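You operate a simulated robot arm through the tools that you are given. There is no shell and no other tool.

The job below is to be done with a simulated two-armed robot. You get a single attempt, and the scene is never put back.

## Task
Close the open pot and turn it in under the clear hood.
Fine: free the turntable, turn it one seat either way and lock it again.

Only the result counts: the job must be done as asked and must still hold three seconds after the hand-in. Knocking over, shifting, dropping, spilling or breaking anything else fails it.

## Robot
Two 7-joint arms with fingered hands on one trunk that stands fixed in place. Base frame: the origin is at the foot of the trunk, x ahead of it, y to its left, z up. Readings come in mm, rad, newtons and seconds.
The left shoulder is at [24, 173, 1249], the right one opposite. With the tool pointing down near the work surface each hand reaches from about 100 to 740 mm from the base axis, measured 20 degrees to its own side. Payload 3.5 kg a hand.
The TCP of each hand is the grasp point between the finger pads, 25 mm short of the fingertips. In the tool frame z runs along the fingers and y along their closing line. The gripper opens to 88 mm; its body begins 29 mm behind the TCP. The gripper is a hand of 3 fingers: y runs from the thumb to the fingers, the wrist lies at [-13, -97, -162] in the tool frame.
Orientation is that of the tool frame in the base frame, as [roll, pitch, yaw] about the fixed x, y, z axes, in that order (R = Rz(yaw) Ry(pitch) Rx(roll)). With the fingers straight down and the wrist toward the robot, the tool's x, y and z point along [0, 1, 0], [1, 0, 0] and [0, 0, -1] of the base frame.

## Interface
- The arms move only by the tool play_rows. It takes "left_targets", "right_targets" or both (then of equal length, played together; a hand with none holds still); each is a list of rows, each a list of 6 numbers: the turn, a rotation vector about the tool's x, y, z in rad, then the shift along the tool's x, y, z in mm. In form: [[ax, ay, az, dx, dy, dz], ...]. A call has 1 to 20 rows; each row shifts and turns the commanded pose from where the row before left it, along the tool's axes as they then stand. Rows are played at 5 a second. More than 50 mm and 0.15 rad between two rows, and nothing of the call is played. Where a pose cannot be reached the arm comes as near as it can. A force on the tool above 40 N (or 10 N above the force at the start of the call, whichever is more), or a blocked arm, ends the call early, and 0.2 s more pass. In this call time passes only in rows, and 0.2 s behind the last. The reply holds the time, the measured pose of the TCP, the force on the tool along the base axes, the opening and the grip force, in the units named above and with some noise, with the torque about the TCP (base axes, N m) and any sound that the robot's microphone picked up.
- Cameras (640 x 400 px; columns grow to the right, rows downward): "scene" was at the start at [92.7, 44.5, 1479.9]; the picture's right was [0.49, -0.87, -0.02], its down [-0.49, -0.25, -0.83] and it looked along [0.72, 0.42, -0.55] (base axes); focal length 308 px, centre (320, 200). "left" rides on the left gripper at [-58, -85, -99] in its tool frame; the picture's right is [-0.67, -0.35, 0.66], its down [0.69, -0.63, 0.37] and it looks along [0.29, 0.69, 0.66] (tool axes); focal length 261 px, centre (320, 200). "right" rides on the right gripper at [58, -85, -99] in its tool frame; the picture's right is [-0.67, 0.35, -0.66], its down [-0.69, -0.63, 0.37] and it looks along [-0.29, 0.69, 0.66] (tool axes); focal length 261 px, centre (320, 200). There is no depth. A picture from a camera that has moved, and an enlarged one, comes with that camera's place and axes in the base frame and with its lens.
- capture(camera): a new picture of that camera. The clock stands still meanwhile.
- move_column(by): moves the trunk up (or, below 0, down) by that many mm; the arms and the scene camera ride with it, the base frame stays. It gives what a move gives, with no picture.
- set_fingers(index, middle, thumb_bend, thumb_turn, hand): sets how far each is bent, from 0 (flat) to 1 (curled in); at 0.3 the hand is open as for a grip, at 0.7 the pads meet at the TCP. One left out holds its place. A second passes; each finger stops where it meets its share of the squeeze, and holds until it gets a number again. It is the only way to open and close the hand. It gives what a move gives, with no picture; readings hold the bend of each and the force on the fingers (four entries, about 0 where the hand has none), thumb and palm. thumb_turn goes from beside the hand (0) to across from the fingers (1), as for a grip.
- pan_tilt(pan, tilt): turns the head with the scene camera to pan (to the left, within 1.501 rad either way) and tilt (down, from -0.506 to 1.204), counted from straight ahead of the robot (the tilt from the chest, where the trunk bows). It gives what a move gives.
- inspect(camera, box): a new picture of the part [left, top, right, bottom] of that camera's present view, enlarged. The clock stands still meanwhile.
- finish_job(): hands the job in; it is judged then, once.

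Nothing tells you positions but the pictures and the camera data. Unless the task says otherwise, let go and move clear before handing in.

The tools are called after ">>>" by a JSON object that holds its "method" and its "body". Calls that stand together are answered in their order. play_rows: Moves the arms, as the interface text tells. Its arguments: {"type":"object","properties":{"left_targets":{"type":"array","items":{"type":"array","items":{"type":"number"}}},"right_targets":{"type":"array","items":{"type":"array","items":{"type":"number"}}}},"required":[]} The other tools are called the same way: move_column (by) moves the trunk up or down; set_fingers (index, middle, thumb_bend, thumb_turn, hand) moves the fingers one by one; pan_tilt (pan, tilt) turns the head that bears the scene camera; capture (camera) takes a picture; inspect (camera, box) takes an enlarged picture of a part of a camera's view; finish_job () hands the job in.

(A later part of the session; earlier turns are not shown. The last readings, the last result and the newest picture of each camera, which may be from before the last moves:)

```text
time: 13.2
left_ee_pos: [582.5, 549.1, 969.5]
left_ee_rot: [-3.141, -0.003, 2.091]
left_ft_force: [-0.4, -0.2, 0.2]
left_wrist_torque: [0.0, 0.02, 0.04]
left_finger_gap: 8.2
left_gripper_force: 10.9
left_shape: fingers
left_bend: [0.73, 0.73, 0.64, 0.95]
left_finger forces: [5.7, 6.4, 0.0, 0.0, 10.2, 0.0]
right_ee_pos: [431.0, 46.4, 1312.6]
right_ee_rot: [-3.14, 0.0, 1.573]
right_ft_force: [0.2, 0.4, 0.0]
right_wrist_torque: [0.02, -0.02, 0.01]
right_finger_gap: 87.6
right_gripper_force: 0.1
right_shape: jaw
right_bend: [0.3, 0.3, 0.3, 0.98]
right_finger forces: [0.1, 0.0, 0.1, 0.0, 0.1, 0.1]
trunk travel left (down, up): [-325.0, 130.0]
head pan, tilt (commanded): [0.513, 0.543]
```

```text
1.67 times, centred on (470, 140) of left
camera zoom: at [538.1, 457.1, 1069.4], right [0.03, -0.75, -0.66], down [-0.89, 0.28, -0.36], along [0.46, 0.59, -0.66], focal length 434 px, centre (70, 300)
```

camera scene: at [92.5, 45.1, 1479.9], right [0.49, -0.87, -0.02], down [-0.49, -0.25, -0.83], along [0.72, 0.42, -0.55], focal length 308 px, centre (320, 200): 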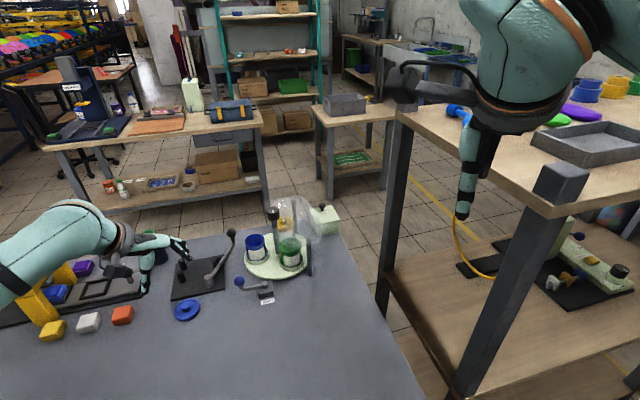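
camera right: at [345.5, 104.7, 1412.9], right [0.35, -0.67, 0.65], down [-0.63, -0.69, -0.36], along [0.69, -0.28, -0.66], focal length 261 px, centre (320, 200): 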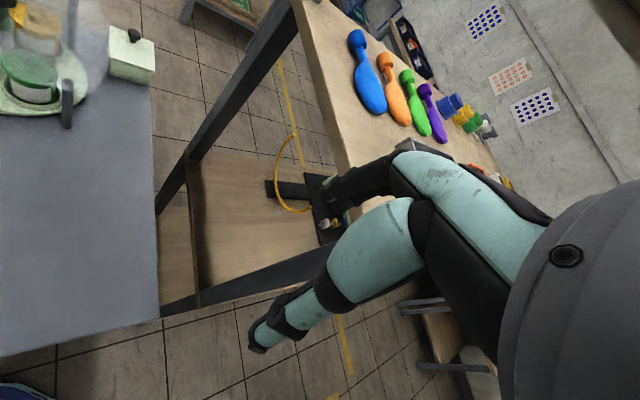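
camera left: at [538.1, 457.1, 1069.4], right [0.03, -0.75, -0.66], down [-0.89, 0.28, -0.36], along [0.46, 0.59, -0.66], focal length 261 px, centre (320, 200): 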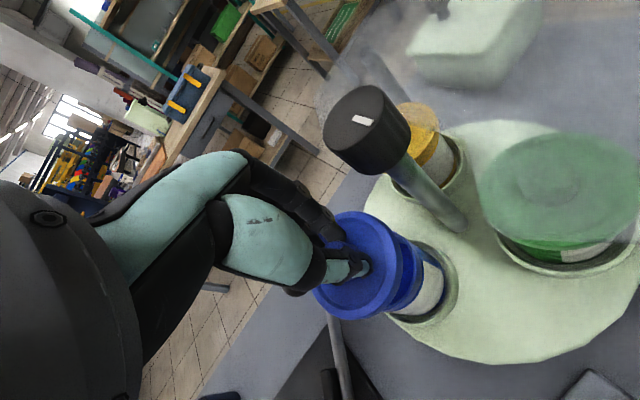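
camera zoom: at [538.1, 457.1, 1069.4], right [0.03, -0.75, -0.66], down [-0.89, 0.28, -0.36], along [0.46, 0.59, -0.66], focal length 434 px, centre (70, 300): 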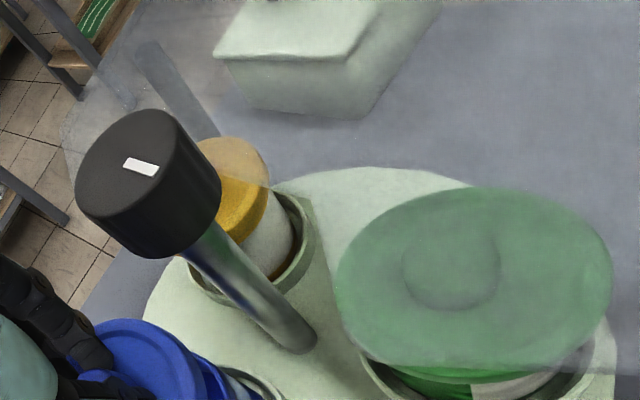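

>>> {"method": "inspect", "body": {"camera": "scene", "box": [252, 230, 272, 243]}}

>>> {"method": "inspect", "body": {"camera": "scene", "box": [254, 218, 280, 234]}}

>>> {"method": "inspect", "body": {"camera": "left", "box": [370, 230, 420, 262]}}

```text
16.00 times, centred on (262, 236) of scene
camera zoom: at [93.2, 44.8, 1479.8], right [0.49, -0.87, -0.02], down [-0.49, -0.25, -0.83], along [0.72, 0.42, -0.55], focal length 4933 px, centre (1248, -384)
```

zoom: 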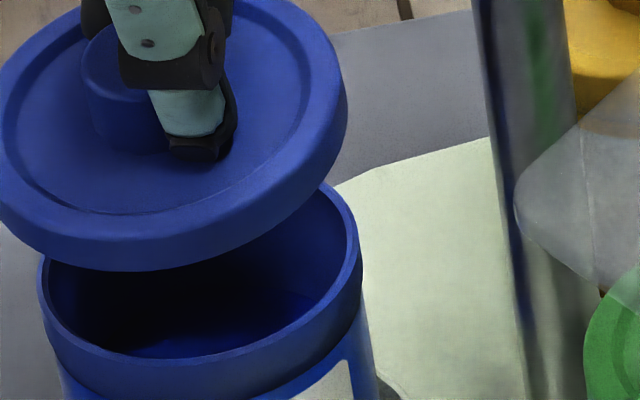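

```text
16.00 times, centred on (267, 226) of scene
camera zoom: at [93.2, 44.8, 1479.8], right [0.49, -0.87, -0.02], down [-0.49, -0.25, -0.83], along [0.72, 0.42, -0.55], focal length 4933 px, centre (1168, -216)
```

zoom: 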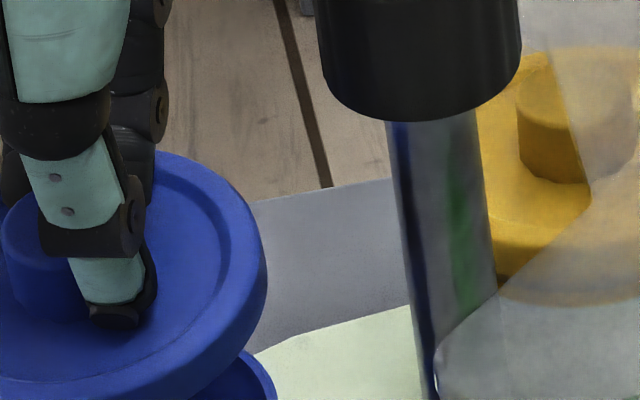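

```text
12.50 times, centred on (395, 246) of left
camera zoom: at [538.1, 457.1, 1069.4], right [0.03, -0.75, -0.66], down [-0.89, 0.28, -0.36], along [0.46, 0.59, -0.66], focal length 3258 px, centre (-618, -375)
```

zoom: 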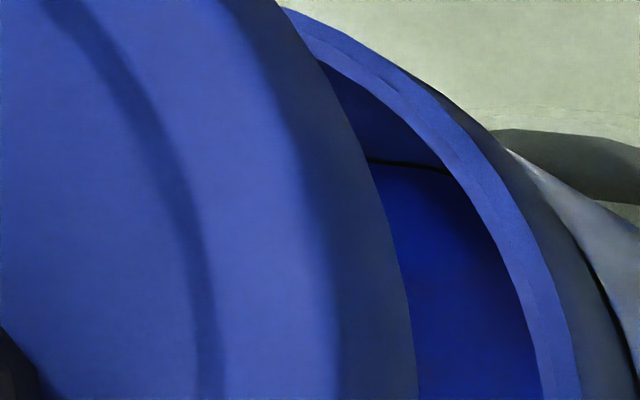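

The lid hangs tilted about 7° with its thumb side low, and sits a few mm toward the thumb. I'll shift it and tilt the hand to level it over the pot, then check again.

>>> {"method": "play_rows", "body": {"left_targets": [[0, 0, 0, -1.2, 9.0, 0], [0.06, 0, 0, 0, 0, 0], [0.06, 0, 0, 0, 0, 0]]}}

>>> {"method": "inspect", "body": {"camera": "scene", "box": [245, 210, 295, 260]}}

>>> {"method": "inspect", "body": {"camera": "left", "box": [310, 200, 430, 330]}}

>>> {"method": "inspect", "body": {"camera": "scene", "box": [252, 225, 280, 243]}}

```text
time: 14.0
left_ee_pos: [591.7, 553.7, 968.1]
left_ee_rot: [-3.022, 0.0, 2.091]
left_ft_force: [0.4, -0.5, 0.3]
left_wrist_torque: [0.0, 0.0, -0.01]
left_finger_gap: 8.1
left_gripper_force: 10.7
left_shape: fingers
left_bend: [0.73, 0.73, 0.64, 0.95]
left_finger forces: [5.6, 6.5, 0.1, 0.0, 10.1, 0.0]
right_ee_pos: [430.4, 46.5, 1312.6]
right_ee_rot: [-3.139, -0.001, 1.572]
right_ft_force: [0.0, 0.2, -0.1]
right_wrist_torque: [-0.01, 0.03, -0.03]
right_finger_gap: 87.4
right_gripper_force: 0.0
right_shape: jaw
right_bend: [0.3, 0.3, 0.3, 0.98]
right_finger forces: [0.2, 0.0, 0.1, 0.0, 0.0, 0.0]
trunk travel left (down, up): [-325.0, 130.0]
head pan, tilt (commanded): [0.513, 0.543]
```

```text
8.00 times, centred on (270, 235) of scene
camera zoom: at [93.2, 44.1, 1479.9], right [0.49, -0.87, -0.02], down [-0.49, -0.25, -0.83], along [0.72, 0.42, -0.55], focal length 2466 px, centre (720, -80)
```

zoom: 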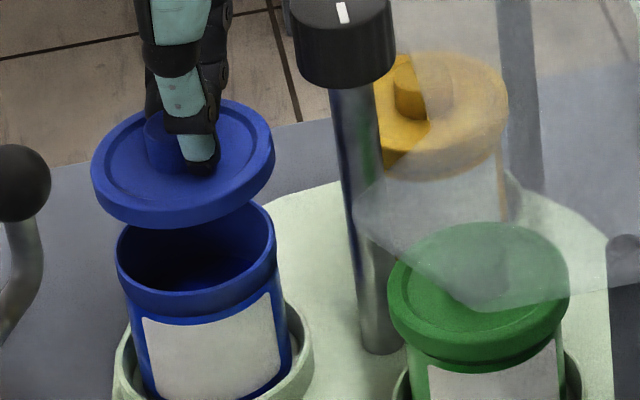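

```text
3.08 times, centred on (370, 265) of left
camera zoom: at [558.1, 466.8, 1078.5], right [-0.04, -0.79, -0.61], down [-0.92, 0.26, -0.29], along [0.39, 0.55, -0.74], focal length 802 px, centre (166, 0)
```

zoom: 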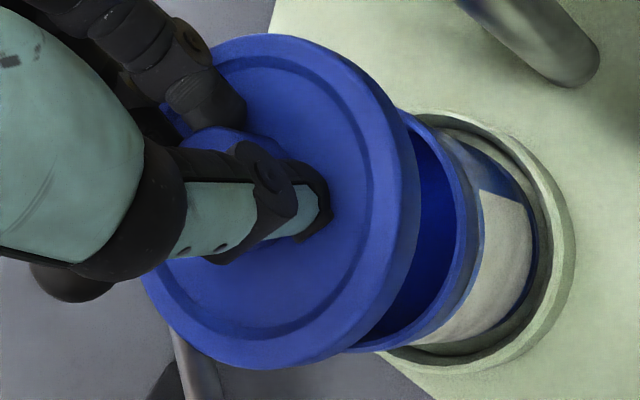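

```text
16.00 times, centred on (266, 234) of scene
camera zoom: at [93.2, 44.1, 1479.9], right [0.49, -0.87, -0.02], down [-0.49, -0.25, -0.83], along [0.72, 0.42, -0.55], focal length 4933 px, centre (1184, -344)
```

zoom: 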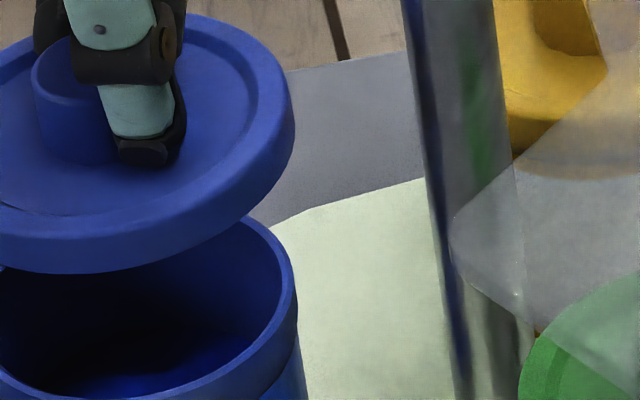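

The lid is now level and within about 2 mm of the pot's axis. I'll make a small correction, lower by 20 mm, and look again.

>>> {"method": "play_rows", "body": {"left_targets": [[0, 0, 0, -0.3, -2.2, 0.3], [0, 0, 0, 0, 1.19, 9.9], [0, 0, 0, 0, 1.19, 9.9]]}}

>>> {"method": "inspect", "body": {"camera": "scene", "box": [245, 210, 295, 260]}}

>>> {"method": "inspect", "body": {"camera": "left", "box": [310, 200, 430, 330]}}

>>> {"method": "inspect", "body": {"camera": "scene", "box": [252, 228, 280, 248]}}

```text
time: 14.8
left_ee_pos: [590.5, 552.9, 948.2]
left_ee_rot: [-3.02, 0.0, 2.09]
left_ft_force: [0.4, -0.4, 0.9]
left_wrist_torque: [-0.01, -0.03, 0.01]
left_finger_gap: 7.7
left_gripper_force: 11.1
left_shape: fingers
left_bend: [0.73, 0.73, 0.64, 0.95]
left_finger forces: [5.5, 6.4, 0.0, 0.0, 10.0, 0.0]
right_ee_pos: [429.1, 47.4, 1313.6]
right_ee_rot: [-3.14, -0.001, 1.571]
right_ft_force: [-0.4, -1.0, -0.7]
right_wrist_torque: [0.01, 0.02, 0.02]
right_finger_gap: 87.5
right_gripper_force: 0.1
right_shape: jaw
right_bend: [0.3, 0.3, 0.3, 0.98]
right_finger forces: [0.1, 0.0, 0.1, 0.1, 0.1, 0.1]
trunk travel left (down, up): [-325.0, 130.0]
head pan, tilt (commanded): [0.513, 0.543]
```

```text
8.00 times, centred on (270, 235) of scene
camera zoom: at [93.0, 44.6, 1479.9], right [0.49, -0.87, -0.02], down [-0.49, -0.25, -0.83], along [0.72, 0.42, -0.55], focal length 2466 px, centre (720, -80)
```

zoom: 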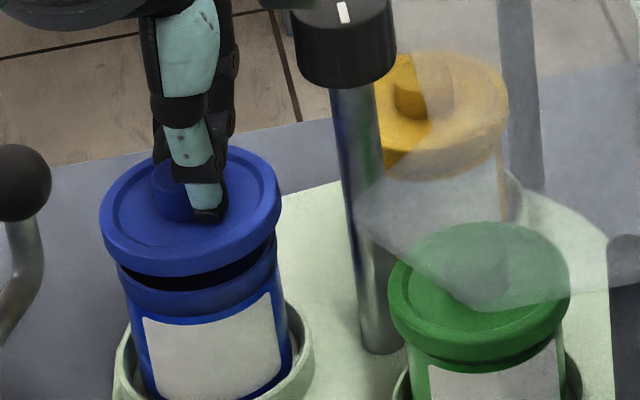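

```text
3.08 times, centred on (370, 265) of left
camera zoom: at [556.5, 466.0, 1058.3], right [-0.04, -0.79, -0.61], down [-0.92, 0.26, -0.29], along [0.39, 0.55, -0.74], focal length 802 px, centre (166, 0)
```

zoom: 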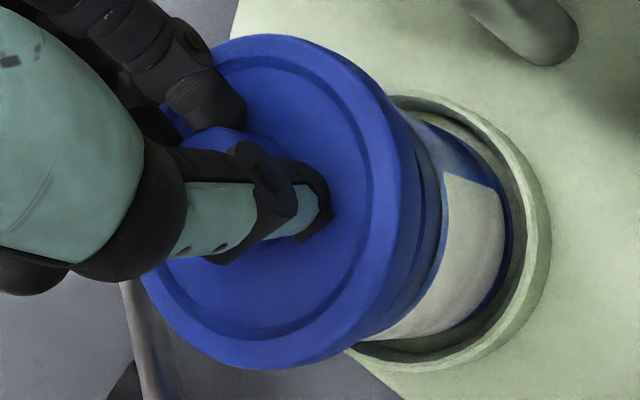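

```text
16.00 times, centred on (266, 238) of scene
camera zoom: at [93.0, 44.6, 1479.9], right [0.49, -0.87, -0.02], down [-0.49, -0.25, -0.83], along [0.72, 0.42, -0.55], focal length 4933 px, centre (1184, -408)
```

zoom: 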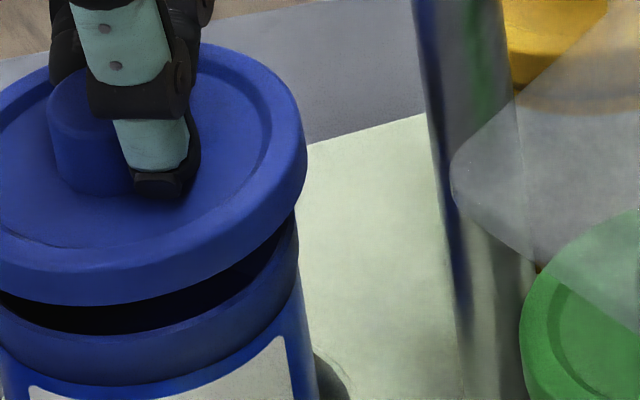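

The lid now sits concentric just above the pot in both views. I'll lower it in small steps until it touches.

>>> {"method": "play_rows", "body": {"left_targets": [[0, 0, 0, 0, 0.6, 4.97], [0, 0, 0, 0, 0.6, 4.97]]}}

>>> {"method": "inspect", "body": {"camera": "scene", "box": [245, 215, 295, 260]}}

>>> {"method": "inspect", "body": {"camera": "left", "box": [310, 200, 430, 330]}}

```text
time: 15.4
left_ee_pos: [591.2, 551.9, 937.9]
left_ee_rot: [-3.022, -0.002, 2.092]
left_ft_force: [0.2, -0.2, 0.2]
left_wrist_torque: [0.0, 0.02, -0.04]
left_finger_gap: 7.7
left_gripper_force: 11.9
left_shape: fingers
left_bend: [0.73, 0.73, 0.64, 0.95]
left_finger forces: [5.3, 6.9, 0.0, 0.0, 11.0, 0.1]
right_ee_pos: [429.6, 46.7, 1312.6]
right_ee_rot: [-3.141, -0.001, 1.573]
right_ft_force: [-0.6, -0.5, -0.2]
right_wrist_torque: [-0.01, 0.0, 0.01]
right_finger_gap: 87.3
right_gripper_force: 0.0
right_shape: jaw
right_bend: [0.3, 0.3, 0.3, 0.98]
right_finger forces: [0.0, 0.0, 0.0, 0.1, 0.0, 0.0]
trunk travel left (down, up): [-325.0, 130.0]
head pan, tilt (commanded): [0.513, 0.543]
```

```text
8.89 times, centred on (270, 238) of scene
camera zoom: at [92.9, 44.4, 1479.9], right [0.49, -0.87, -0.02], down [-0.49, -0.25, -0.83], along [0.72, 0.42, -0.55], focal length 2741 px, centre (764, -133)
```

zoom: 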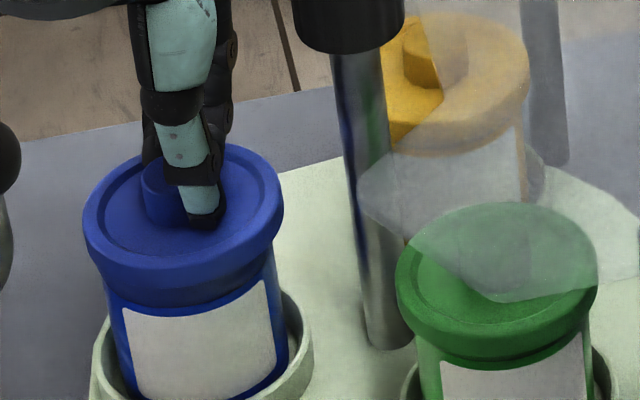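

```text
3.08 times, centred on (370, 265) of left
camera zoom: at [556.9, 465.0, 1047.8], right [-0.04, -0.79, -0.61], down [-0.92, 0.26, -0.29], along [0.39, 0.55, -0.74], focal length 802 px, centre (166, 0)
```

zoom: 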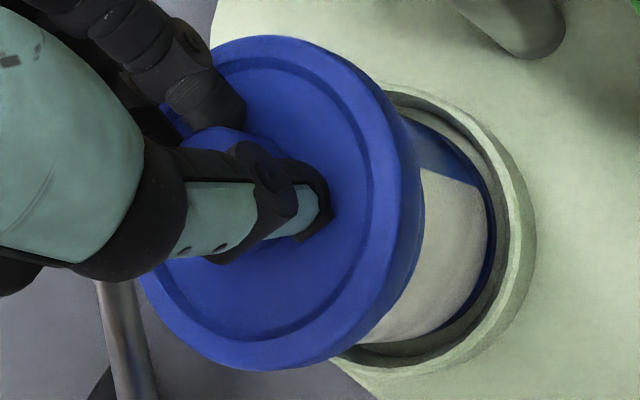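

>>> {"method": "play_rows", "body": {"left_targets": [[0, 0, 0, 0, 0.36, 3], [0, 0, 0, 0, 0.24, 2]]}}

>>> {"method": "inspect", "body": {"camera": "scene", "box": [245, 215, 295, 260]}}

>>> {"method": "inspect", "body": {"camera": "left", "box": [310, 200, 430, 330]}}

```text
time: 16.0
left_ee_pos: [591.6, 551.1, 933.5]
left_ee_rot: [-3.02, -0.001, 2.091]
left_ft_force: [-0.9, 0.4, -0.7]
left_wrist_torque: [-0.01, -0.07, -0.03]
left_finger_gap: 7.5
left_gripper_force: 11.1
left_shape: fingers
left_bend: [0.73, 0.73, 0.64, 0.94]
left_finger forces: [5.1, 6.0, 0.0, 0.1, 10.3, 0.0]
right_ee_pos: [429.7, 46.2, 1313.9]
right_ee_rot: [-3.14, 0.001, 1.573]
right_ft_force: [0.5, 0.5, 0.5]
right_wrist_torque: [0.02, 0.02, 0.02]
right_finger_gap: 87.7
right_gripper_force: 0.1
right_shape: jaw
right_bend: [0.3, 0.3, 0.3, 0.98]
right_finger forces: [0.0, 0.0, 0.1, 0.0, 0.0, 0.0]
trunk travel left (down, up): [-325.0, 130.0]
head pan, tilt (commanded): [0.513, 0.543]
```

```text
8.89 times, centred on (270, 238) of scene
camera zoom: at [92.8, 44.0, 1479.9], right [0.49, -0.87, -0.02], down [-0.49, -0.25, -0.83], along [0.72, 0.42, -0.55], focal length 2741 px, centre (764, -133)
```

zoom: 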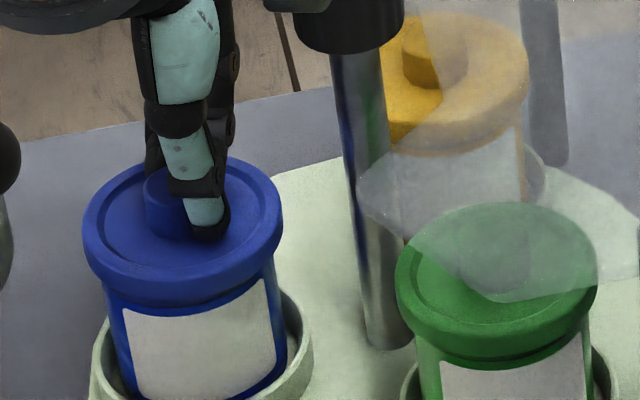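

```text
3.08 times, centred on (370, 265) of left
camera zoom: at [557.2, 464.9, 1042.8], right [-0.04, -0.79, -0.61], down [-0.92, 0.26, -0.29], along [0.39, 0.55, -0.74], focal length 802 px, centre (166, 0)
```

zoom: 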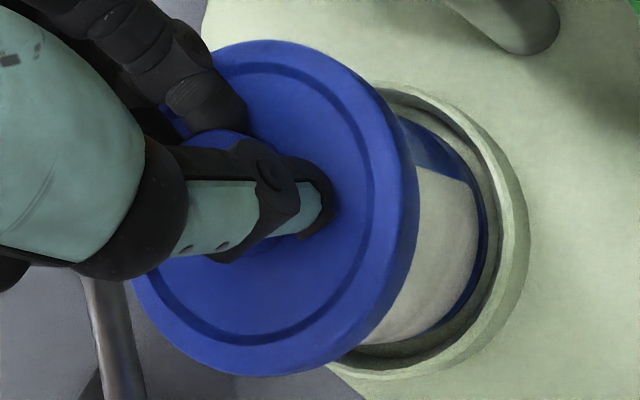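

>>> {"method": "inspect", "body": {"camera": "scene", "box": [250, 230, 274, 246]}}

>>> {"method": "inspect", "body": {"camera": "scene", "box": [275, 236, 307, 256]}}

```text
16.00 times, centred on (262, 238) of scene
camera zoom: at [92.8, 44.0, 1479.9], right [0.49, -0.87, -0.02], down [-0.49, -0.25, -0.83], along [0.72, 0.42, -0.55], focal length 4933 px, centre (1248, -408)
```

zoom: 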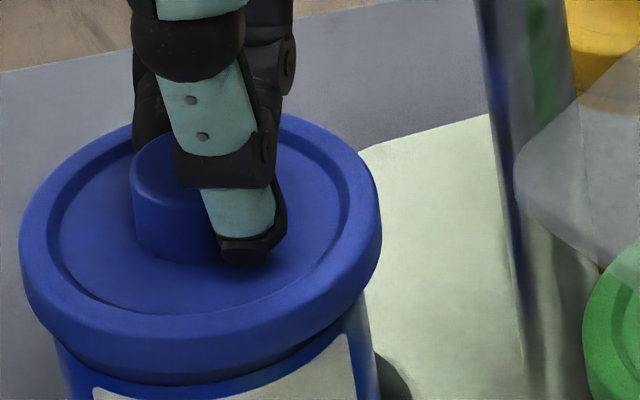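

```text
16.00 times, centred on (291, 246) of scene
camera zoom: at [92.8, 44.0, 1479.9], right [0.49, -0.87, -0.02], down [-0.49, -0.25, -0.83], along [0.72, 0.42, -0.55], focal length 4933 px, centre (784, -536)
```

zoom: 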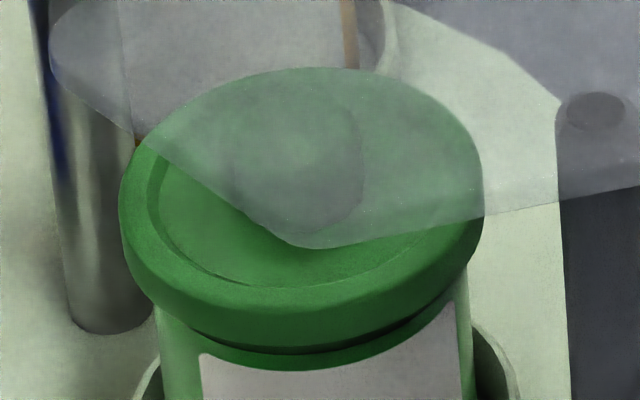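

The blue lid now looks seated much as the green one is. I'll press down slightly, then watch the force.

>>> {"method": "play_rows", "body": {"left_targets": [[0, 0, 0, 0, 0.24, 2], [0, 0, 0, 0, 0.24, 2]]}}

>>> {"method": "inspect", "body": {"camera": "scene", "box": [250, 230, 274, 246]}}

```text
time: 16.6
left_ee_pos: [590.7, 551.1, 931.9]
left_ee_rot: [-3.026, -0.002, 2.092]
left_ft_force: [1.8, 3.5, 11.7]
left_wrist_torque: [0.04, 0.09, 0.0]
left_finger_gap: 7.3
left_gripper_force: 16.9
left_shape: fingers
left_bend: [0.73, 0.73, 0.64, 0.94]
left_finger forces: [7.7, 8.7, 0.1, 0.1, 16.5, 0.1]
right_ee_pos: [428.1, 45.7, 1313.2]
right_ee_rot: [-3.141, 0.0, 1.573]
right_ft_force: [0.2, 0.0, -0.6]
right_wrist_torque: [0.03, -0.01, 0.0]
right_finger_gap: 87.8
right_gripper_force: 0.1
right_shape: jaw
right_bend: [0.3, 0.3, 0.3, 0.98]
right_finger forces: [0.0, 0.1, 0.0, 0.0, 0.1, 0.1]
trunk travel left (down, up): [-325.0, 130.0]
head pan, tilt (commanded): [0.513, 0.543]
heard: snap
```

```text
16.00 times, centred on (262, 238) of scene
camera zoom: at [91.2, 43.4, 1480.2], right [0.49, -0.87, -0.02], down [-0.49, -0.25, -0.84], along [0.72, 0.42, -0.55], focal length 4933 px, centre (1248, -408)
```

zoom: 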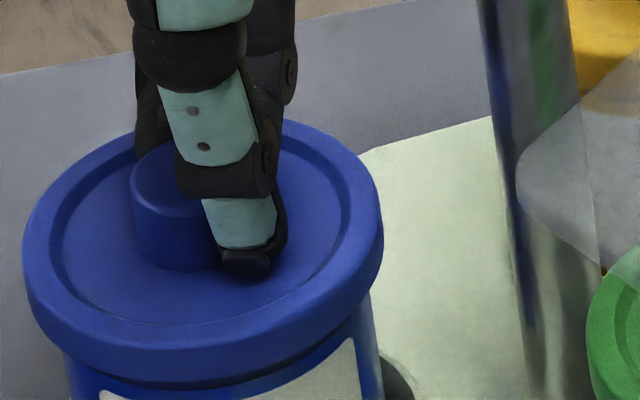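

I heard a snap, so the lid is on. I'll ease the pressure, open the fingers and rise clear.

>>> {"method": "play_rows", "body": {"left_targets": [[0, 0, 0, 0, -0.24, -2]]}}

>>> {"method": "set_fingers", "body": {"hand": "left", "index": 0.5, "middle": 0.5, "thumb_bend": 0.5, "thumb_turn": 0.98}}

>>> {"method": "inspect", "body": {"camera": "left", "box": [290, 180, 450, 330]}}

```text
time: 17.0
left_ee_pos: [589.8, 551.5, 931.9]
left_ee_rot: [-3.021, 0.0, 2.09]
left_ft_force: [2.0, 1.4, 7.4]
left_wrist_torque: [0.0, 0.06, 0.03]
left_finger_gap: 7.6
left_gripper_force: 14.2
left_shape: fingers
left_bend: [0.73, 0.73, 0.64, 0.94]
left_finger forces: [6.5, 7.7, 0.0, 0.0, 13.9, 0.0]
right_ee_pos: [429.1, 47.0, 1314.0]
right_ee_rot: [-3.139, 0.001, 1.572]
right_ft_force: [0.0, -0.2, -1.2]
right_wrist_torque: [0.0, -0.01, 0.01]
right_finger_gap: 87.6
right_gripper_force: 0.1
right_shape: jaw
right_bend: [0.3, 0.3, 0.3, 0.98]
right_finger forces: [0.0, 0.0, 0.0, 0.0, 0.1, 0.0]
trunk travel left (down, up): [-325.0, 130.0]
head pan, tilt (commanded): [0.513, 0.543]
```

```text
time: 18.0
left_ee_pos: [588.0, 546.9, 937.9]
left_ee_rot: [-3.031, 0.001, 2.09]
left_ft_force: [0.4, -0.4, 35.5]
left_wrist_torque: [0.26, -0.61, 0.0]
left_finger_gap: 34.8
left_gripper_force: 17.2
left_shape: fingers
left_bend: [0.56, 0.52, 0.5, 0.98]
left_finger forces: [23.7, 10.7, 0.0, 0.1, 0.0, 0.1]
right_ee_pos: [425.3, 41.6, 1315.7]
right_ee_rot: [3.138, -0.005, 1.573]
right_ft_force: [-0.5, -0.2, -0.6]
right_wrist_torque: [-0.02, -0.03, 0.02]
right_finger_gap: 87.7
right_gripper_force: 0.0
right_shape: jaw
right_bend: [0.3, 0.3, 0.3, 0.98]
right_finger forces: [0.1, 0.1, 0.0, 0.0, 0.0, 0.1]
trunk travel left (down, up): [-325.0, 130.0]
head pan, tilt (commanded): [0.513, 0.543]
```

```text
2.67 times, centred on (370, 255) of left
camera zoom: at [553.4, 461.5, 1046.5], right [-0.03, -0.79, -0.61], down [-0.92, 0.26, -0.29], along [0.39, 0.55, -0.73], focal length 695 px, centre (187, 53)
```

zoom: 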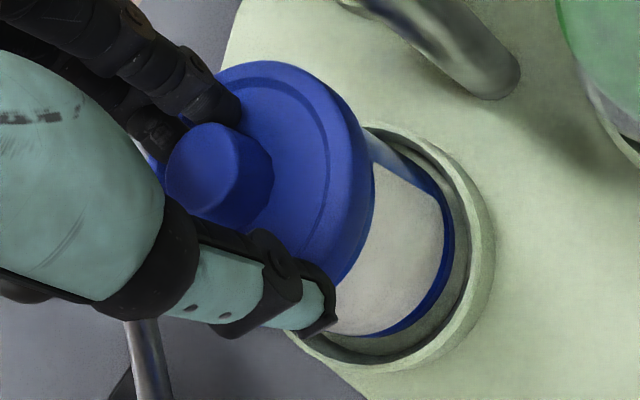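

Opening the fingers pressed their tips down on the lid. I'll rise vertically now to take that load off.

>>> {"method": "play_rows", "body": {"left_targets": [[0, 0, 0, 0, -1.2, -9.9], [0, 0, 0, 0, -3, -24.8], [0, 0, 0, 0, -4.8, -39.7]]}}

>>> {"method": "capture", "body": {"camera": "left"}}

>>> {"method": "inspect", "body": {"camera": "scene", "box": [230, 190, 330, 270]}}

```text
time: 18.8
left_ee_pos: [588.4, 550.0, 1008.5]
left_ee_rot: [-3.02, 0.0, 2.091]
left_ft_force: [0.0, -0.9, 0.5]
left_wrist_torque: [-0.01, -0.02, -0.02]
left_finger_gap: 41.3
left_gripper_force: 0.1
left_shape: fingers
left_bend: [0.5, 0.5, 0.5, 0.98]
left_finger forces: [0.1, 0.0, 0.0, 0.0, 0.1, 0.0]
right_ee_pos: [428.1, 45.8, 1314.2]
right_ee_rot: [3.141, -0.001, 1.572]
right_ft_force: [0.5, 0.1, -0.3]
right_wrist_torque: [0.01, -0.03, 0.0]
right_finger_gap: 87.5
right_gripper_force: 0.0
right_shape: jaw
right_bend: [0.3, 0.3, 0.3, 0.98]
right_finger forces: [0.1, 0.0, 0.0, 0.0, 0.0, 0.0]
trunk travel left (down, up): [-325.0, 130.0]
head pan, tilt (commanded): [0.513, 0.543]
```

```text
taken
camera left: at [554.7, 462.3, 1116.8], right [-0.04, -0.79, -0.61], down [-0.92, 0.26, -0.29], along [0.39, 0.55, -0.74], focal length 261 px, centre (320, 200)
```

left: 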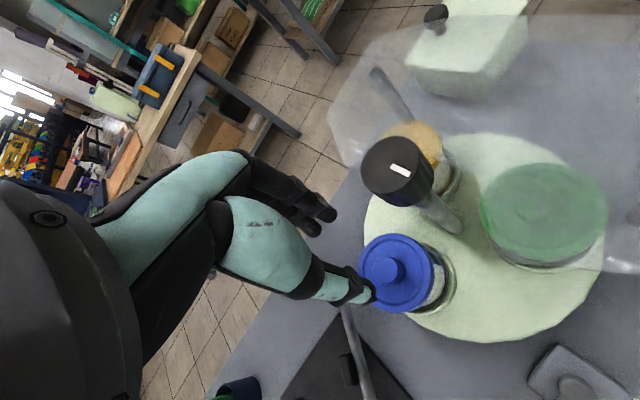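

```text
5.00 times, centred on (280, 230) of scene
camera zoom: at [91.0, 42.7, 1480.0], right [0.49, -0.87, -0.02], down [-0.49, -0.25, -0.84], along [0.72, 0.42, -0.55], focal length 1542 px, centre (520, 50)
```

zoom: 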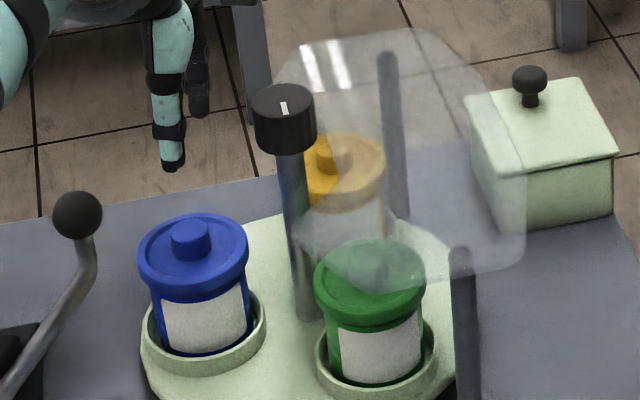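

The lid is on and level. Next is the lock lever: its pivot is near (500, 456), and its ball near (456, 501, 862) is pointing at about 135°. I'll straighten the hand, yaw so it closes across the lever, and move above the ball.

>>> {"method": "play_rows", "body": {"left_targets": [[-0.06, 0, 0, 0, 0, 0], [-0.06, 0, 0, 0, 0, 0], [0, 0, -0.1325, 0, 0, 0], [0, 0, -0.1325, 0, 0, 0], [0, 0, 0, 14.7, -32.1, 14.6], [0, 0, 0, 14.7, -32.1, 14.6], [0, 0, 0, 14.7, -32.1, 14.6], [0, 0, 0, 14.7, -32.1, 14.6]]}}

>>> {"method": "capture", "body": {"camera": "left"}}

>>> {"method": "inspect", "body": {"camera": "scene", "box": [220, 230, 310, 310]}}

```text
time: 20.6
left_ee_pos: [456.2, 501.4, 947.6]
left_ee_rot: [3.14, -0.001, 2.356]
left_ft_force: [0.1, 0.2, 0.0]
left_wrist_torque: [0.02, 0.0, 0.04]
left_finger_gap: 41.3
left_gripper_force: 0.0
left_shape: fingers
left_bend: [0.5, 0.5, 0.5, 0.98]
left_finger forces: [0.0, 0.1, 0.0, 0.1, 0.0, 0.0]
right_ee_pos: [429.0, 45.8, 1314.1]
right_ee_rot: [-3.141, -0.001, 1.571]
right_ft_force: [0.5, 0.1, 0.0]
right_wrist_torque: [0.01, -0.02, 0.0]
right_finger_gap: 87.8
right_gripper_force: 0.0
right_shape: jaw
right_bend: [0.3, 0.3, 0.3, 0.98]
right_finger forces: [0.1, 0.0, 0.0, 0.0, 0.0, 0.0]
trunk travel left (down, up): [-325.0, 130.0]
head pan, tilt (commanded): [0.513, 0.543]
```

```text
taken
camera left: at [437.4, 400.1, 1049.1], right [0.23, -0.72, -0.66], down [-0.93, 0.04, -0.37], along [0.29, 0.69, -0.66], focal length 261 px, centre (320, 200)
```

left: 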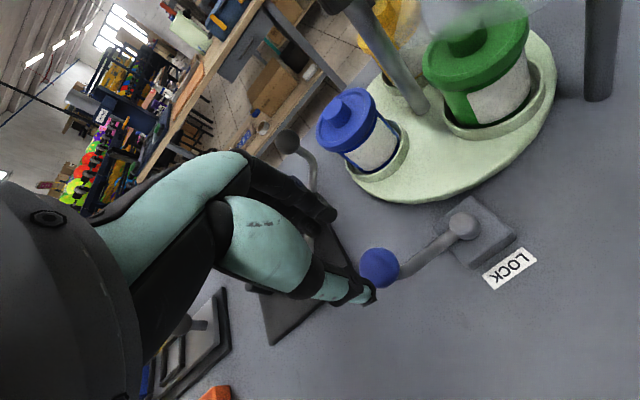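

```text
5.00 times, centred on (265, 270) of scene
camera zoom: at [91.4, 44.2, 1480.0], right [0.49, -0.87, -0.02], down [-0.49, -0.25, -0.83], along [0.72, 0.42, -0.55], focal length 1542 px, centre (595, -150)
```

zoom: 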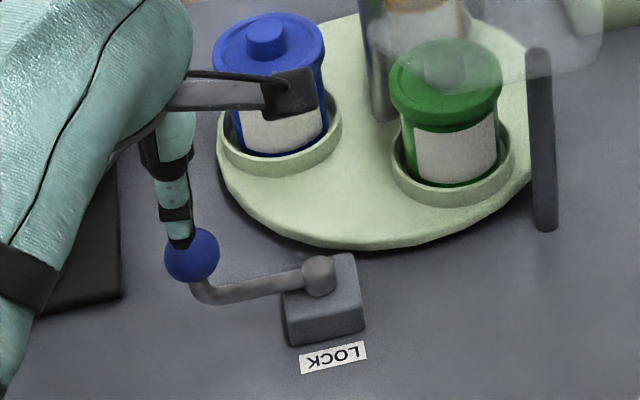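

>>> {"method": "inspect", "body": {"camera": "left", "box": [340, 180, 560, 310]}}

>>> {"method": "inspect", "body": {"camera": "scene", "box": [245, 260, 305, 310]}}

```text
2.91 times, centred on (450, 245) of left
camera zoom: at [437.4, 400.1, 1049.1], right [0.23, -0.72, -0.66], down [-0.93, 0.04, -0.37], along [0.29, 0.69, -0.66], focal length 758 px, centre (-58, 69)
```

zoom: 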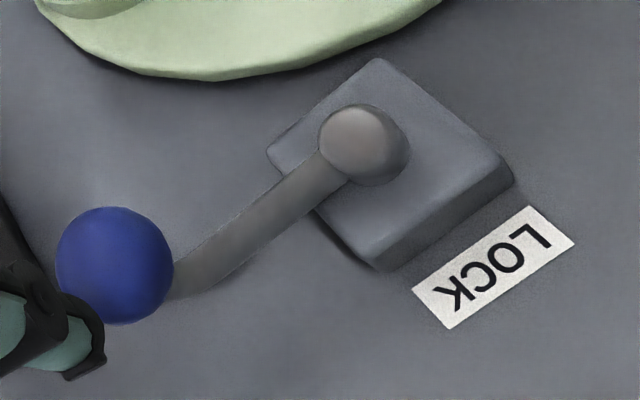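

```text
8.00 times, centred on (275, 285) of scene
camera zoom: at [91.4, 44.2, 1480.0], right [0.49, -0.87, -0.02], down [-0.49, -0.25, -0.83], along [0.72, 0.42, -0.55], focal length 2466 px, centre (680, -480)
```

zoom: 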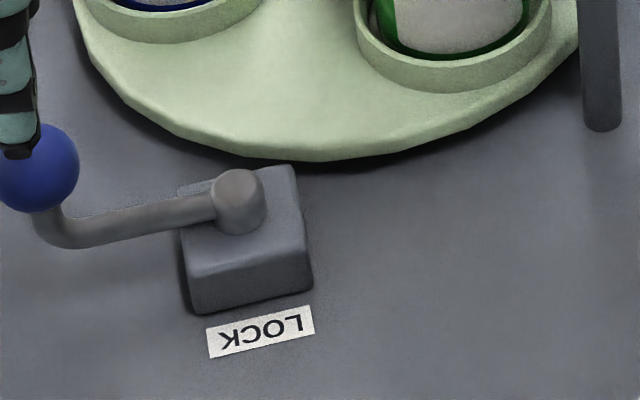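

Three views agree that the ball is at (456, 499, 880) and the pivot at about (499.5, 456.5). I'll lower the open fingers so they straddle the ball.

>>> {"method": "play_rows", "body": {"left_targets": [[0, 0, 0, -1.3, -1.6, 20], [0, 0, 0, 0, 0, 20], [0, 0, 0, 0, 0, 15]]}}

>>> {"method": "inspect", "body": {"camera": "left", "box": [250, 150, 490, 310]}}

>>> {"method": "inspect", "body": {"camera": "scene", "box": [215, 255, 295, 310]}}

```text
time: 21.4
left_ee_pos: [459.3, 502.0, 892.7]
left_ee_rot: [-3.141, 0.001, 2.356]
left_ft_force: [1.0, 0.6, 0.8]
left_wrist_torque: [0.0, -0.01, 0.02]
left_finger_gap: 41.3
left_gripper_force: 0.3
left_shape: fingers
left_bend: [0.5, 0.5, 0.5, 0.98]
left_finger forces: [0.0, 0.0, 0.0, 0.1, 0.0, 0.0]
right_ee_pos: [431.3, 47.5, 1312.8]
right_ee_rot: [-3.138, 0.0, 1.573]
right_ft_force: [0.8, 0.5, 0.3]
right_wrist_torque: [-0.02, 0.0, 0.03]
right_finger_gap: 87.5
right_gripper_force: 0.1
right_shape: jaw
right_bend: [0.3, 0.3, 0.3, 0.98]
right_finger forces: [0.1, 0.0, 0.0, 0.0, 0.0, 0.0]
trunk travel left (down, up): [-325.0, 130.0]
head pan, tilt (commanded): [0.513, 0.543]
```

```text
2.50 times, centred on (370, 230) of left
camera zoom: at [439.3, 400.3, 993.6], right [0.23, -0.72, -0.66], down [-0.93, 0.04, -0.37], along [0.29, 0.69, -0.66], focal length 652 px, centre (195, 125)
```

zoom: 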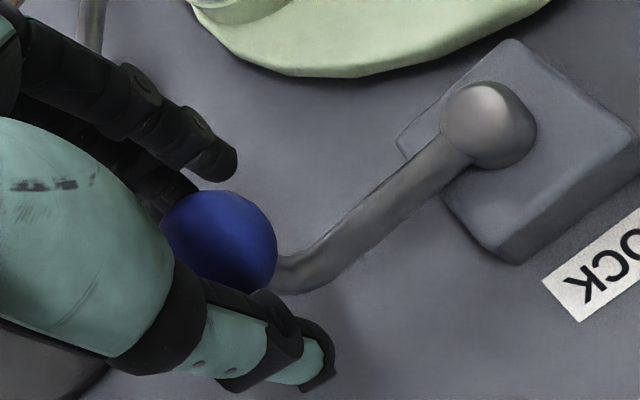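

```text
7.27 times, centred on (255, 282) of scene
camera zoom: at [93.0, 44.6, 1479.9], right [0.49, -0.87, -0.02], down [-0.49, -0.25, -0.83], along [0.72, 0.42, -0.55], focal length 2242 px, centre (793, -400)
```

zoom: 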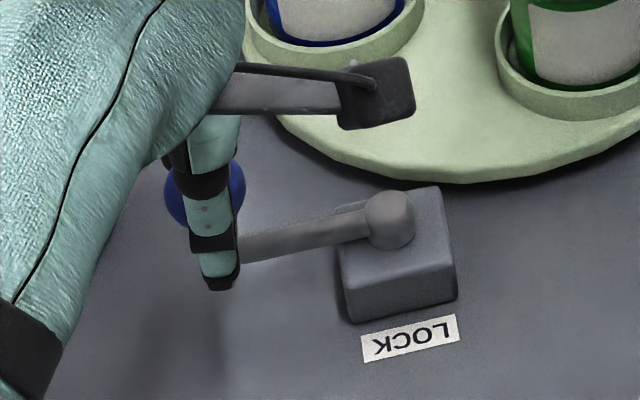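

The fingers straddle the ball. I'll close lightly on it.

>>> {"method": "set_fingers", "body": {"hand": "left", "index": 0.59, "middle": 0.59, "thumb_bend": 0.59}}

>>> {"method": "inspect", "body": {"camera": "left", "box": [250, 150, 490, 310]}}

```text
time: 22.4
left_ee_pos: [458.4, 500.8, 893.6]
left_ee_rot: [-3.14, 0.0, 2.356]
left_ft_force: [0.4, -0.4, -0.2]
left_wrist_torque: [0.02, 0.01, 0.01]
left_finger_gap: 23.3
left_gripper_force: 0.5
left_shape: fingers
left_bend: [0.59, 0.59, 0.58, 0.99]
left_finger forces: [0.0, 0.0, 0.0, 0.1, 0.8, 0.0]
right_ee_pos: [431.0, 47.6, 1313.7]
right_ee_rot: [-3.14, -0.001, 1.573]
right_ft_force: [0.7, 0.3, -0.8]
right_wrist_torque: [0.02, 0.01, 0.0]
right_finger_gap: 87.7
right_gripper_force: 0.0
right_shape: jaw
right_bend: [0.3, 0.3, 0.3, 0.98]
right_finger forces: [0.0, 0.1, 0.0, 0.0, 0.1, 0.1]
trunk travel left (down, up): [-325.0, 130.0]
head pan, tilt (commanded): [0.513, 0.543]
```

```text
2.50 times, centred on (370, 230) of left
camera zoom: at [439.2, 400.1, 993.9], right [0.23, -0.72, -0.66], down [-0.93, 0.04, -0.37], along [0.29, 0.69, -0.66], focal length 652 px, centre (195, 125)
```

zoom: 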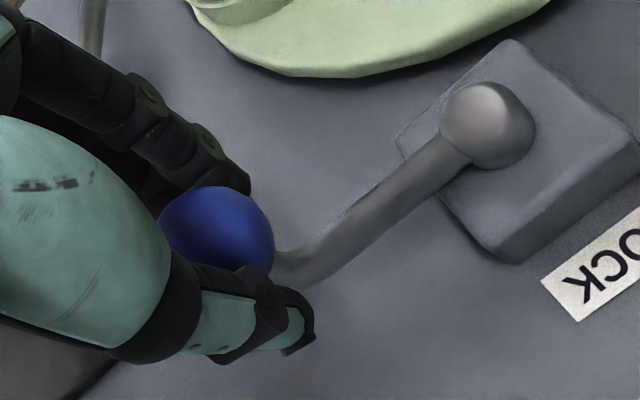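

>>> {"method": "set_fingers", "body": {"hand": "left", "index": 0.64, "middle": 0.64, "thumb_bend": 0.6}}

>>> {"method": "play_rows", "body": {"left_targets": [[0, 0, 0, 0, -3, 0], [0, 0, 0, 0, -3, 0]]}}

>>> {"method": "inspect", "body": {"camera": "left", "box": [250, 150, 490, 310]}}

```text
time: 23.4
left_ee_pos: [457.7, 502.7, 892.4]
left_ee_rot: [-3.141, -0.001, 2.357]
left_ft_force: [-0.2, -0.6, -1.9]
left_wrist_torque: [0.0, 0.0, -0.01]
left_finger_gap: 18.1
left_gripper_force: 0.6
left_shape: fingers
left_bend: [0.63, 0.64, 0.58, 0.99]
left_finger forces: [0.5, 0.0, 0.1, 0.0, 1.2, 0.0]
right_ee_pos: [429.8, 47.2, 1314.6]
right_ee_rot: [-3.139, 0.001, 1.572]
right_ft_force: [-0.9, -0.5, -1.1]
right_wrist_torque: [-0.01, -0.01, -0.04]
right_finger_gap: 87.7
right_gripper_force: 0.1
right_shape: jaw
right_bend: [0.3, 0.3, 0.3, 0.98]
right_finger forces: [0.0, 0.0, 0.0, 0.0, 0.0, 0.0]
trunk travel left (down, up): [-325.0, 130.0]
head pan, tilt (commanded): [0.513, 0.543]
```

```text
time: 24.0
left_ee_pos: [454.6, 496.7, 894.1]
left_ee_rot: [-3.14, -0.001, 2.356]
left_ft_force: [3.1, 3.8, -1.1]
left_wrist_torque: [0.09, -0.04, 0.03]
left_finger_gap: 19.8
left_gripper_force: 2.2
left_shape: fingers
left_bend: [0.61, 0.63, 0.6, 0.99]
left_finger forces: [3.0, 1.2, 0.0, 0.0, 0.0, 0.0]
right_ee_pos: [431.0, 48.7, 1312.5]
right_ee_rot: [-3.139, -0.001, 1.574]
right_ft_force: [0.5, -0.2, 1.3]
right_wrist_torque: [-0.01, 0.0, 0.0]
right_finger_gap: 87.3
right_gripper_force: 0.1
right_shape: jaw
right_bend: [0.3, 0.3, 0.3, 0.98]
right_finger forces: [0.1, 0.0, 0.0, 0.0, 0.1, 0.0]
trunk travel left (down, up): [-325.0, 130.0]
head pan, tilt (commanded): [0.513, 0.543]
```

```text
2.50 times, centred on (370, 230) of left
camera zoom: at [435.4, 395.5, 994.0], right [0.23, -0.72, -0.66], down [-0.93, 0.04, -0.37], along [0.29, 0.69, -0.66], focal length 652 px, centre (195, 125)
```

zoom: 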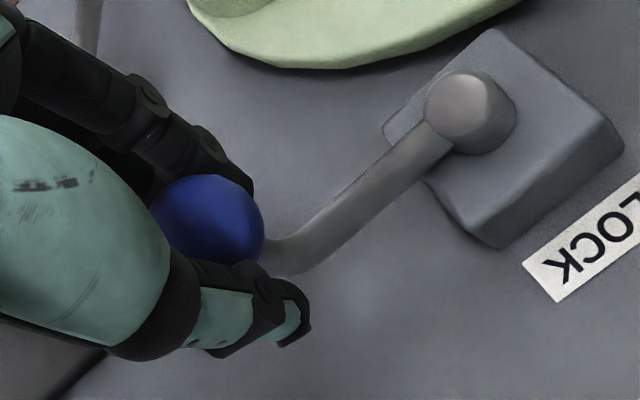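

>>> {"method": "play_rows", "body": {"left_targets": [[0, 0, 0, 0, -3, 0], [0, 0, 0, 0, -3, 0]]}}

>>> {"method": "inspect", "body": {"camera": "left", "box": [250, 150, 490, 310]}}

>>> {"method": "inspect", "body": {"camera": "scene", "box": [215, 255, 295, 310]}}

```text
time: 24.6
left_ee_pos: [451.2, 493.2, 893.0]
left_ee_rot: [-3.14, 0.001, 2.356]
left_ft_force: [7.4, 9.2, 2.2]
left_wrist_torque: [0.14, -0.1, 0.04]
left_finger_gap: 24.0
left_gripper_force: 5.8
left_shape: fingers
left_bend: [0.56, 0.61, 0.6, 0.99]
left_finger forces: [7.2, 2.7, 0.0, 0.0, 0.0, 0.0]
right_ee_pos: [432.2, 47.5, 1312.0]
right_ee_rot: [-3.139, -0.002, 1.571]
right_ft_force: [-0.1, 0.2, 0.1]
right_wrist_torque: [0.02, 0.02, 0.01]
right_finger_gap: 87.8
right_gripper_force: 0.0
right_shape: jaw
right_bend: [0.3, 0.3, 0.3, 0.98]
right_finger forces: [0.1, 0.1, 0.0, 0.0, 0.1, 0.1]
trunk travel left (down, up): [-325.0, 130.0]
head pan, tilt (commanded): [0.513, 0.543]
```

```text
2.50 times, centred on (370, 230) of left
camera zoom: at [431.7, 391.5, 993.3], right [0.23, -0.72, -0.66], down [-0.93, 0.04, -0.37], along [0.29, 0.69, -0.66], focal length 652 px, centre (195, 125)
```

zoom: 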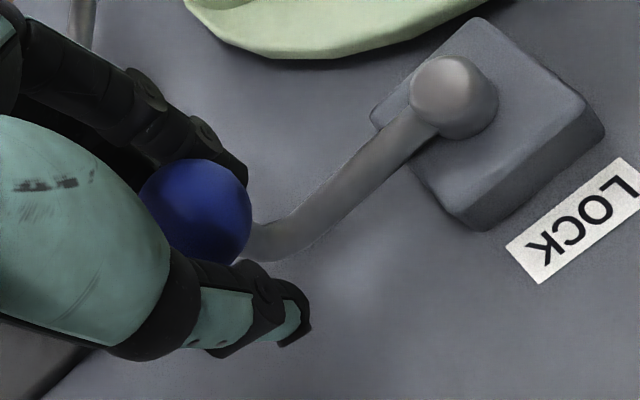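

```text
7.27 times, centred on (255, 282) of scene
camera zoom: at [94.1, 46.1, 1479.8], right [0.49, -0.87, -0.02], down [-0.49, -0.25, -0.83], along [0.72, 0.42, -0.55], focal length 2242 px, centre (793, -400)
```

zoom: 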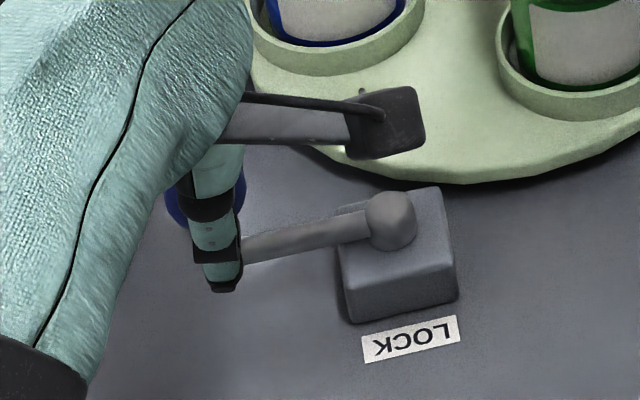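

The lever resists 12 N in this direction without moving, so it seems to be against a stop. I'll back off and try the other way with the thumb.

>>> {"method": "play_rows", "body": {"left_targets": [[0, 0, 0, 0, 4, 0], [0, 0, 0, 0, 4, 0], [0, 0, 0, 0, 4, 0], [0, 0, 0, 0, 4, 0], [0, 0, 0, 0, 4, 0]]}}

>>> {"method": "inspect", "body": {"camera": "left", "box": [250, 150, 490, 310]}}

>>> {"method": "inspect", "body": {"camera": "scene", "box": [215, 255, 295, 310]}}

```text
time: 25.8
left_ee_pos: [463.7, 506.2, 894.6]
left_ee_rot: [-3.141, 0.001, 2.358]
left_ft_force: [-0.7, -1.1, -0.5]
left_wrist_torque: [-0.03, 0.01, -0.03]
left_finger_gap: 17.4
left_gripper_force: 1.1
left_shape: fingers
left_bend: [0.63, 0.64, 0.59, 0.99]
left_finger forces: [0.8, 0.0, 0.0, 0.0, 1.2, 0.1]
right_ee_pos: [429.5, 46.9, 1313.6]
right_ee_rot: [-3.14, 0.0, 1.572]
right_ft_force: [0.9, -0.1, -0.5]
right_wrist_torque: [-0.04, 0.02, 0.01]
right_finger_gap: 87.5
right_gripper_force: 0.1
right_shape: jaw
right_bend: [0.3, 0.3, 0.3, 0.98]
right_finger forces: [0.0, 0.0, 0.1, 0.0, 0.1, 0.0]
trunk travel left (down, up): [-325.0, 130.0]
head pan, tilt (commanded): [0.513, 0.543]
```

```text
2.50 times, centred on (370, 230) of left
camera zoom: at [444.5, 404.5, 993.6], right [0.23, -0.72, -0.66], down [-0.93, 0.04, -0.37], along [0.29, 0.69, -0.66], focal length 652 px, centre (195, 125)
```

zoom: 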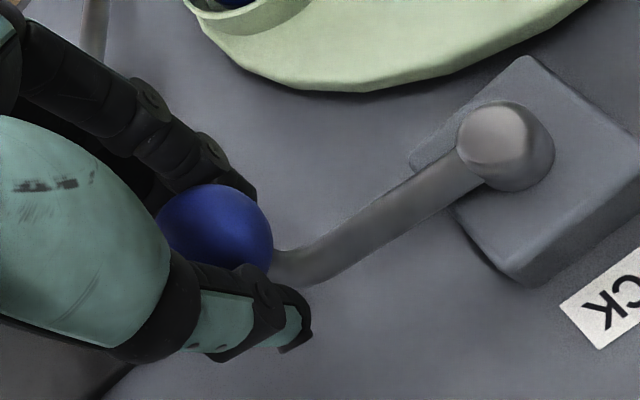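

```text
7.27 times, centred on (255, 282) of scene
camera zoom: at [92.9, 44.5, 1479.9], right [0.49, -0.87, -0.02], down [-0.49, -0.25, -0.83], along [0.72, 0.42, -0.55], focal length 2242 px, centre (793, -400)
```

zoom: 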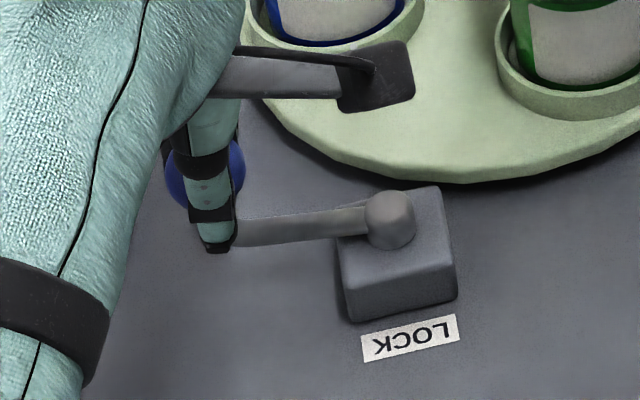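

The lever moves freely this way, clockwise from above. I'll carry it around its pivot in 5° steps, turning the hand along with it.

>>> {"method": "play_rows", "body": {"left_targets": [[0, 0, 0.0873, -1.1, 5.36, 0], [0, 0, 0.0873, -1.1, 5.36, 0], [0, 0, 0.0873, -1.1, 5.36, 0], [0, 0, 0.0873, -1.1, 5.36, 0]]}}

>>> {"method": "inspect", "body": {"camera": "left", "box": [250, 150, 490, 310]}}

>>> {"method": "inspect", "body": {"camera": "scene", "box": [215, 255, 295, 310]}}

```text
time: 26.8
left_ee_pos: [483.8, 515.9, 892.2]
left_ee_rot: [-3.141, 0.001, 2.006]
left_ft_force: [-0.6, -0.3, -0.3]
left_wrist_torque: [-0.01, 0.0, 0.0]
left_finger_gap: 17.4
left_gripper_force: 1.1
left_shape: fingers
left_bend: [0.63, 0.64, 0.59, 0.99]
left_finger forces: [0.9, 0.0, 0.0, 0.0, 0.9, 0.1]
right_ee_pos: [429.1, 46.7, 1313.4]
right_ee_rot: [-3.14, 0.0, 1.572]
right_ft_force: [-0.1, -0.4, 0.1]
right_wrist_torque: [-0.02, -0.02, 0.05]
right_finger_gap: 87.7
right_gripper_force: 0.1
right_shape: jaw
right_bend: [0.3, 0.3, 0.3, 0.98]
right_finger forces: [0.0, 0.0, 0.1, 0.0, 0.1, 0.0]
trunk travel left (down, up): [-325.0, 130.0]
head pan, tilt (commanded): [0.513, 0.543]
```

```text
2.50 times, centred on (370, 230) of left
camera zoom: at [430.6, 426.7, 993.1], right [-0.03, -0.75, -0.66], down [-0.86, 0.36, -0.37], along [0.51, 0.55, -0.66], focal length 652 px, centre (195, 125)
```

zoom: 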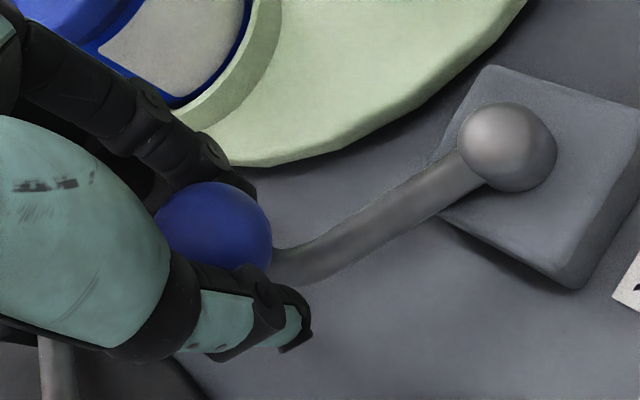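

```text
7.27 times, centred on (255, 282) of scene
camera zoom: at [92.9, 44.8, 1479.9], right [0.49, -0.87, -0.02], down [-0.49, -0.25, -0.83], along [0.72, 0.42, -0.55], focal length 2242 px, centre (793, -400)
```

zoom: 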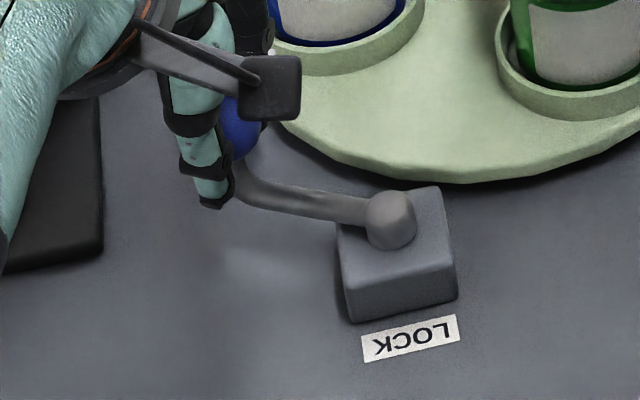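

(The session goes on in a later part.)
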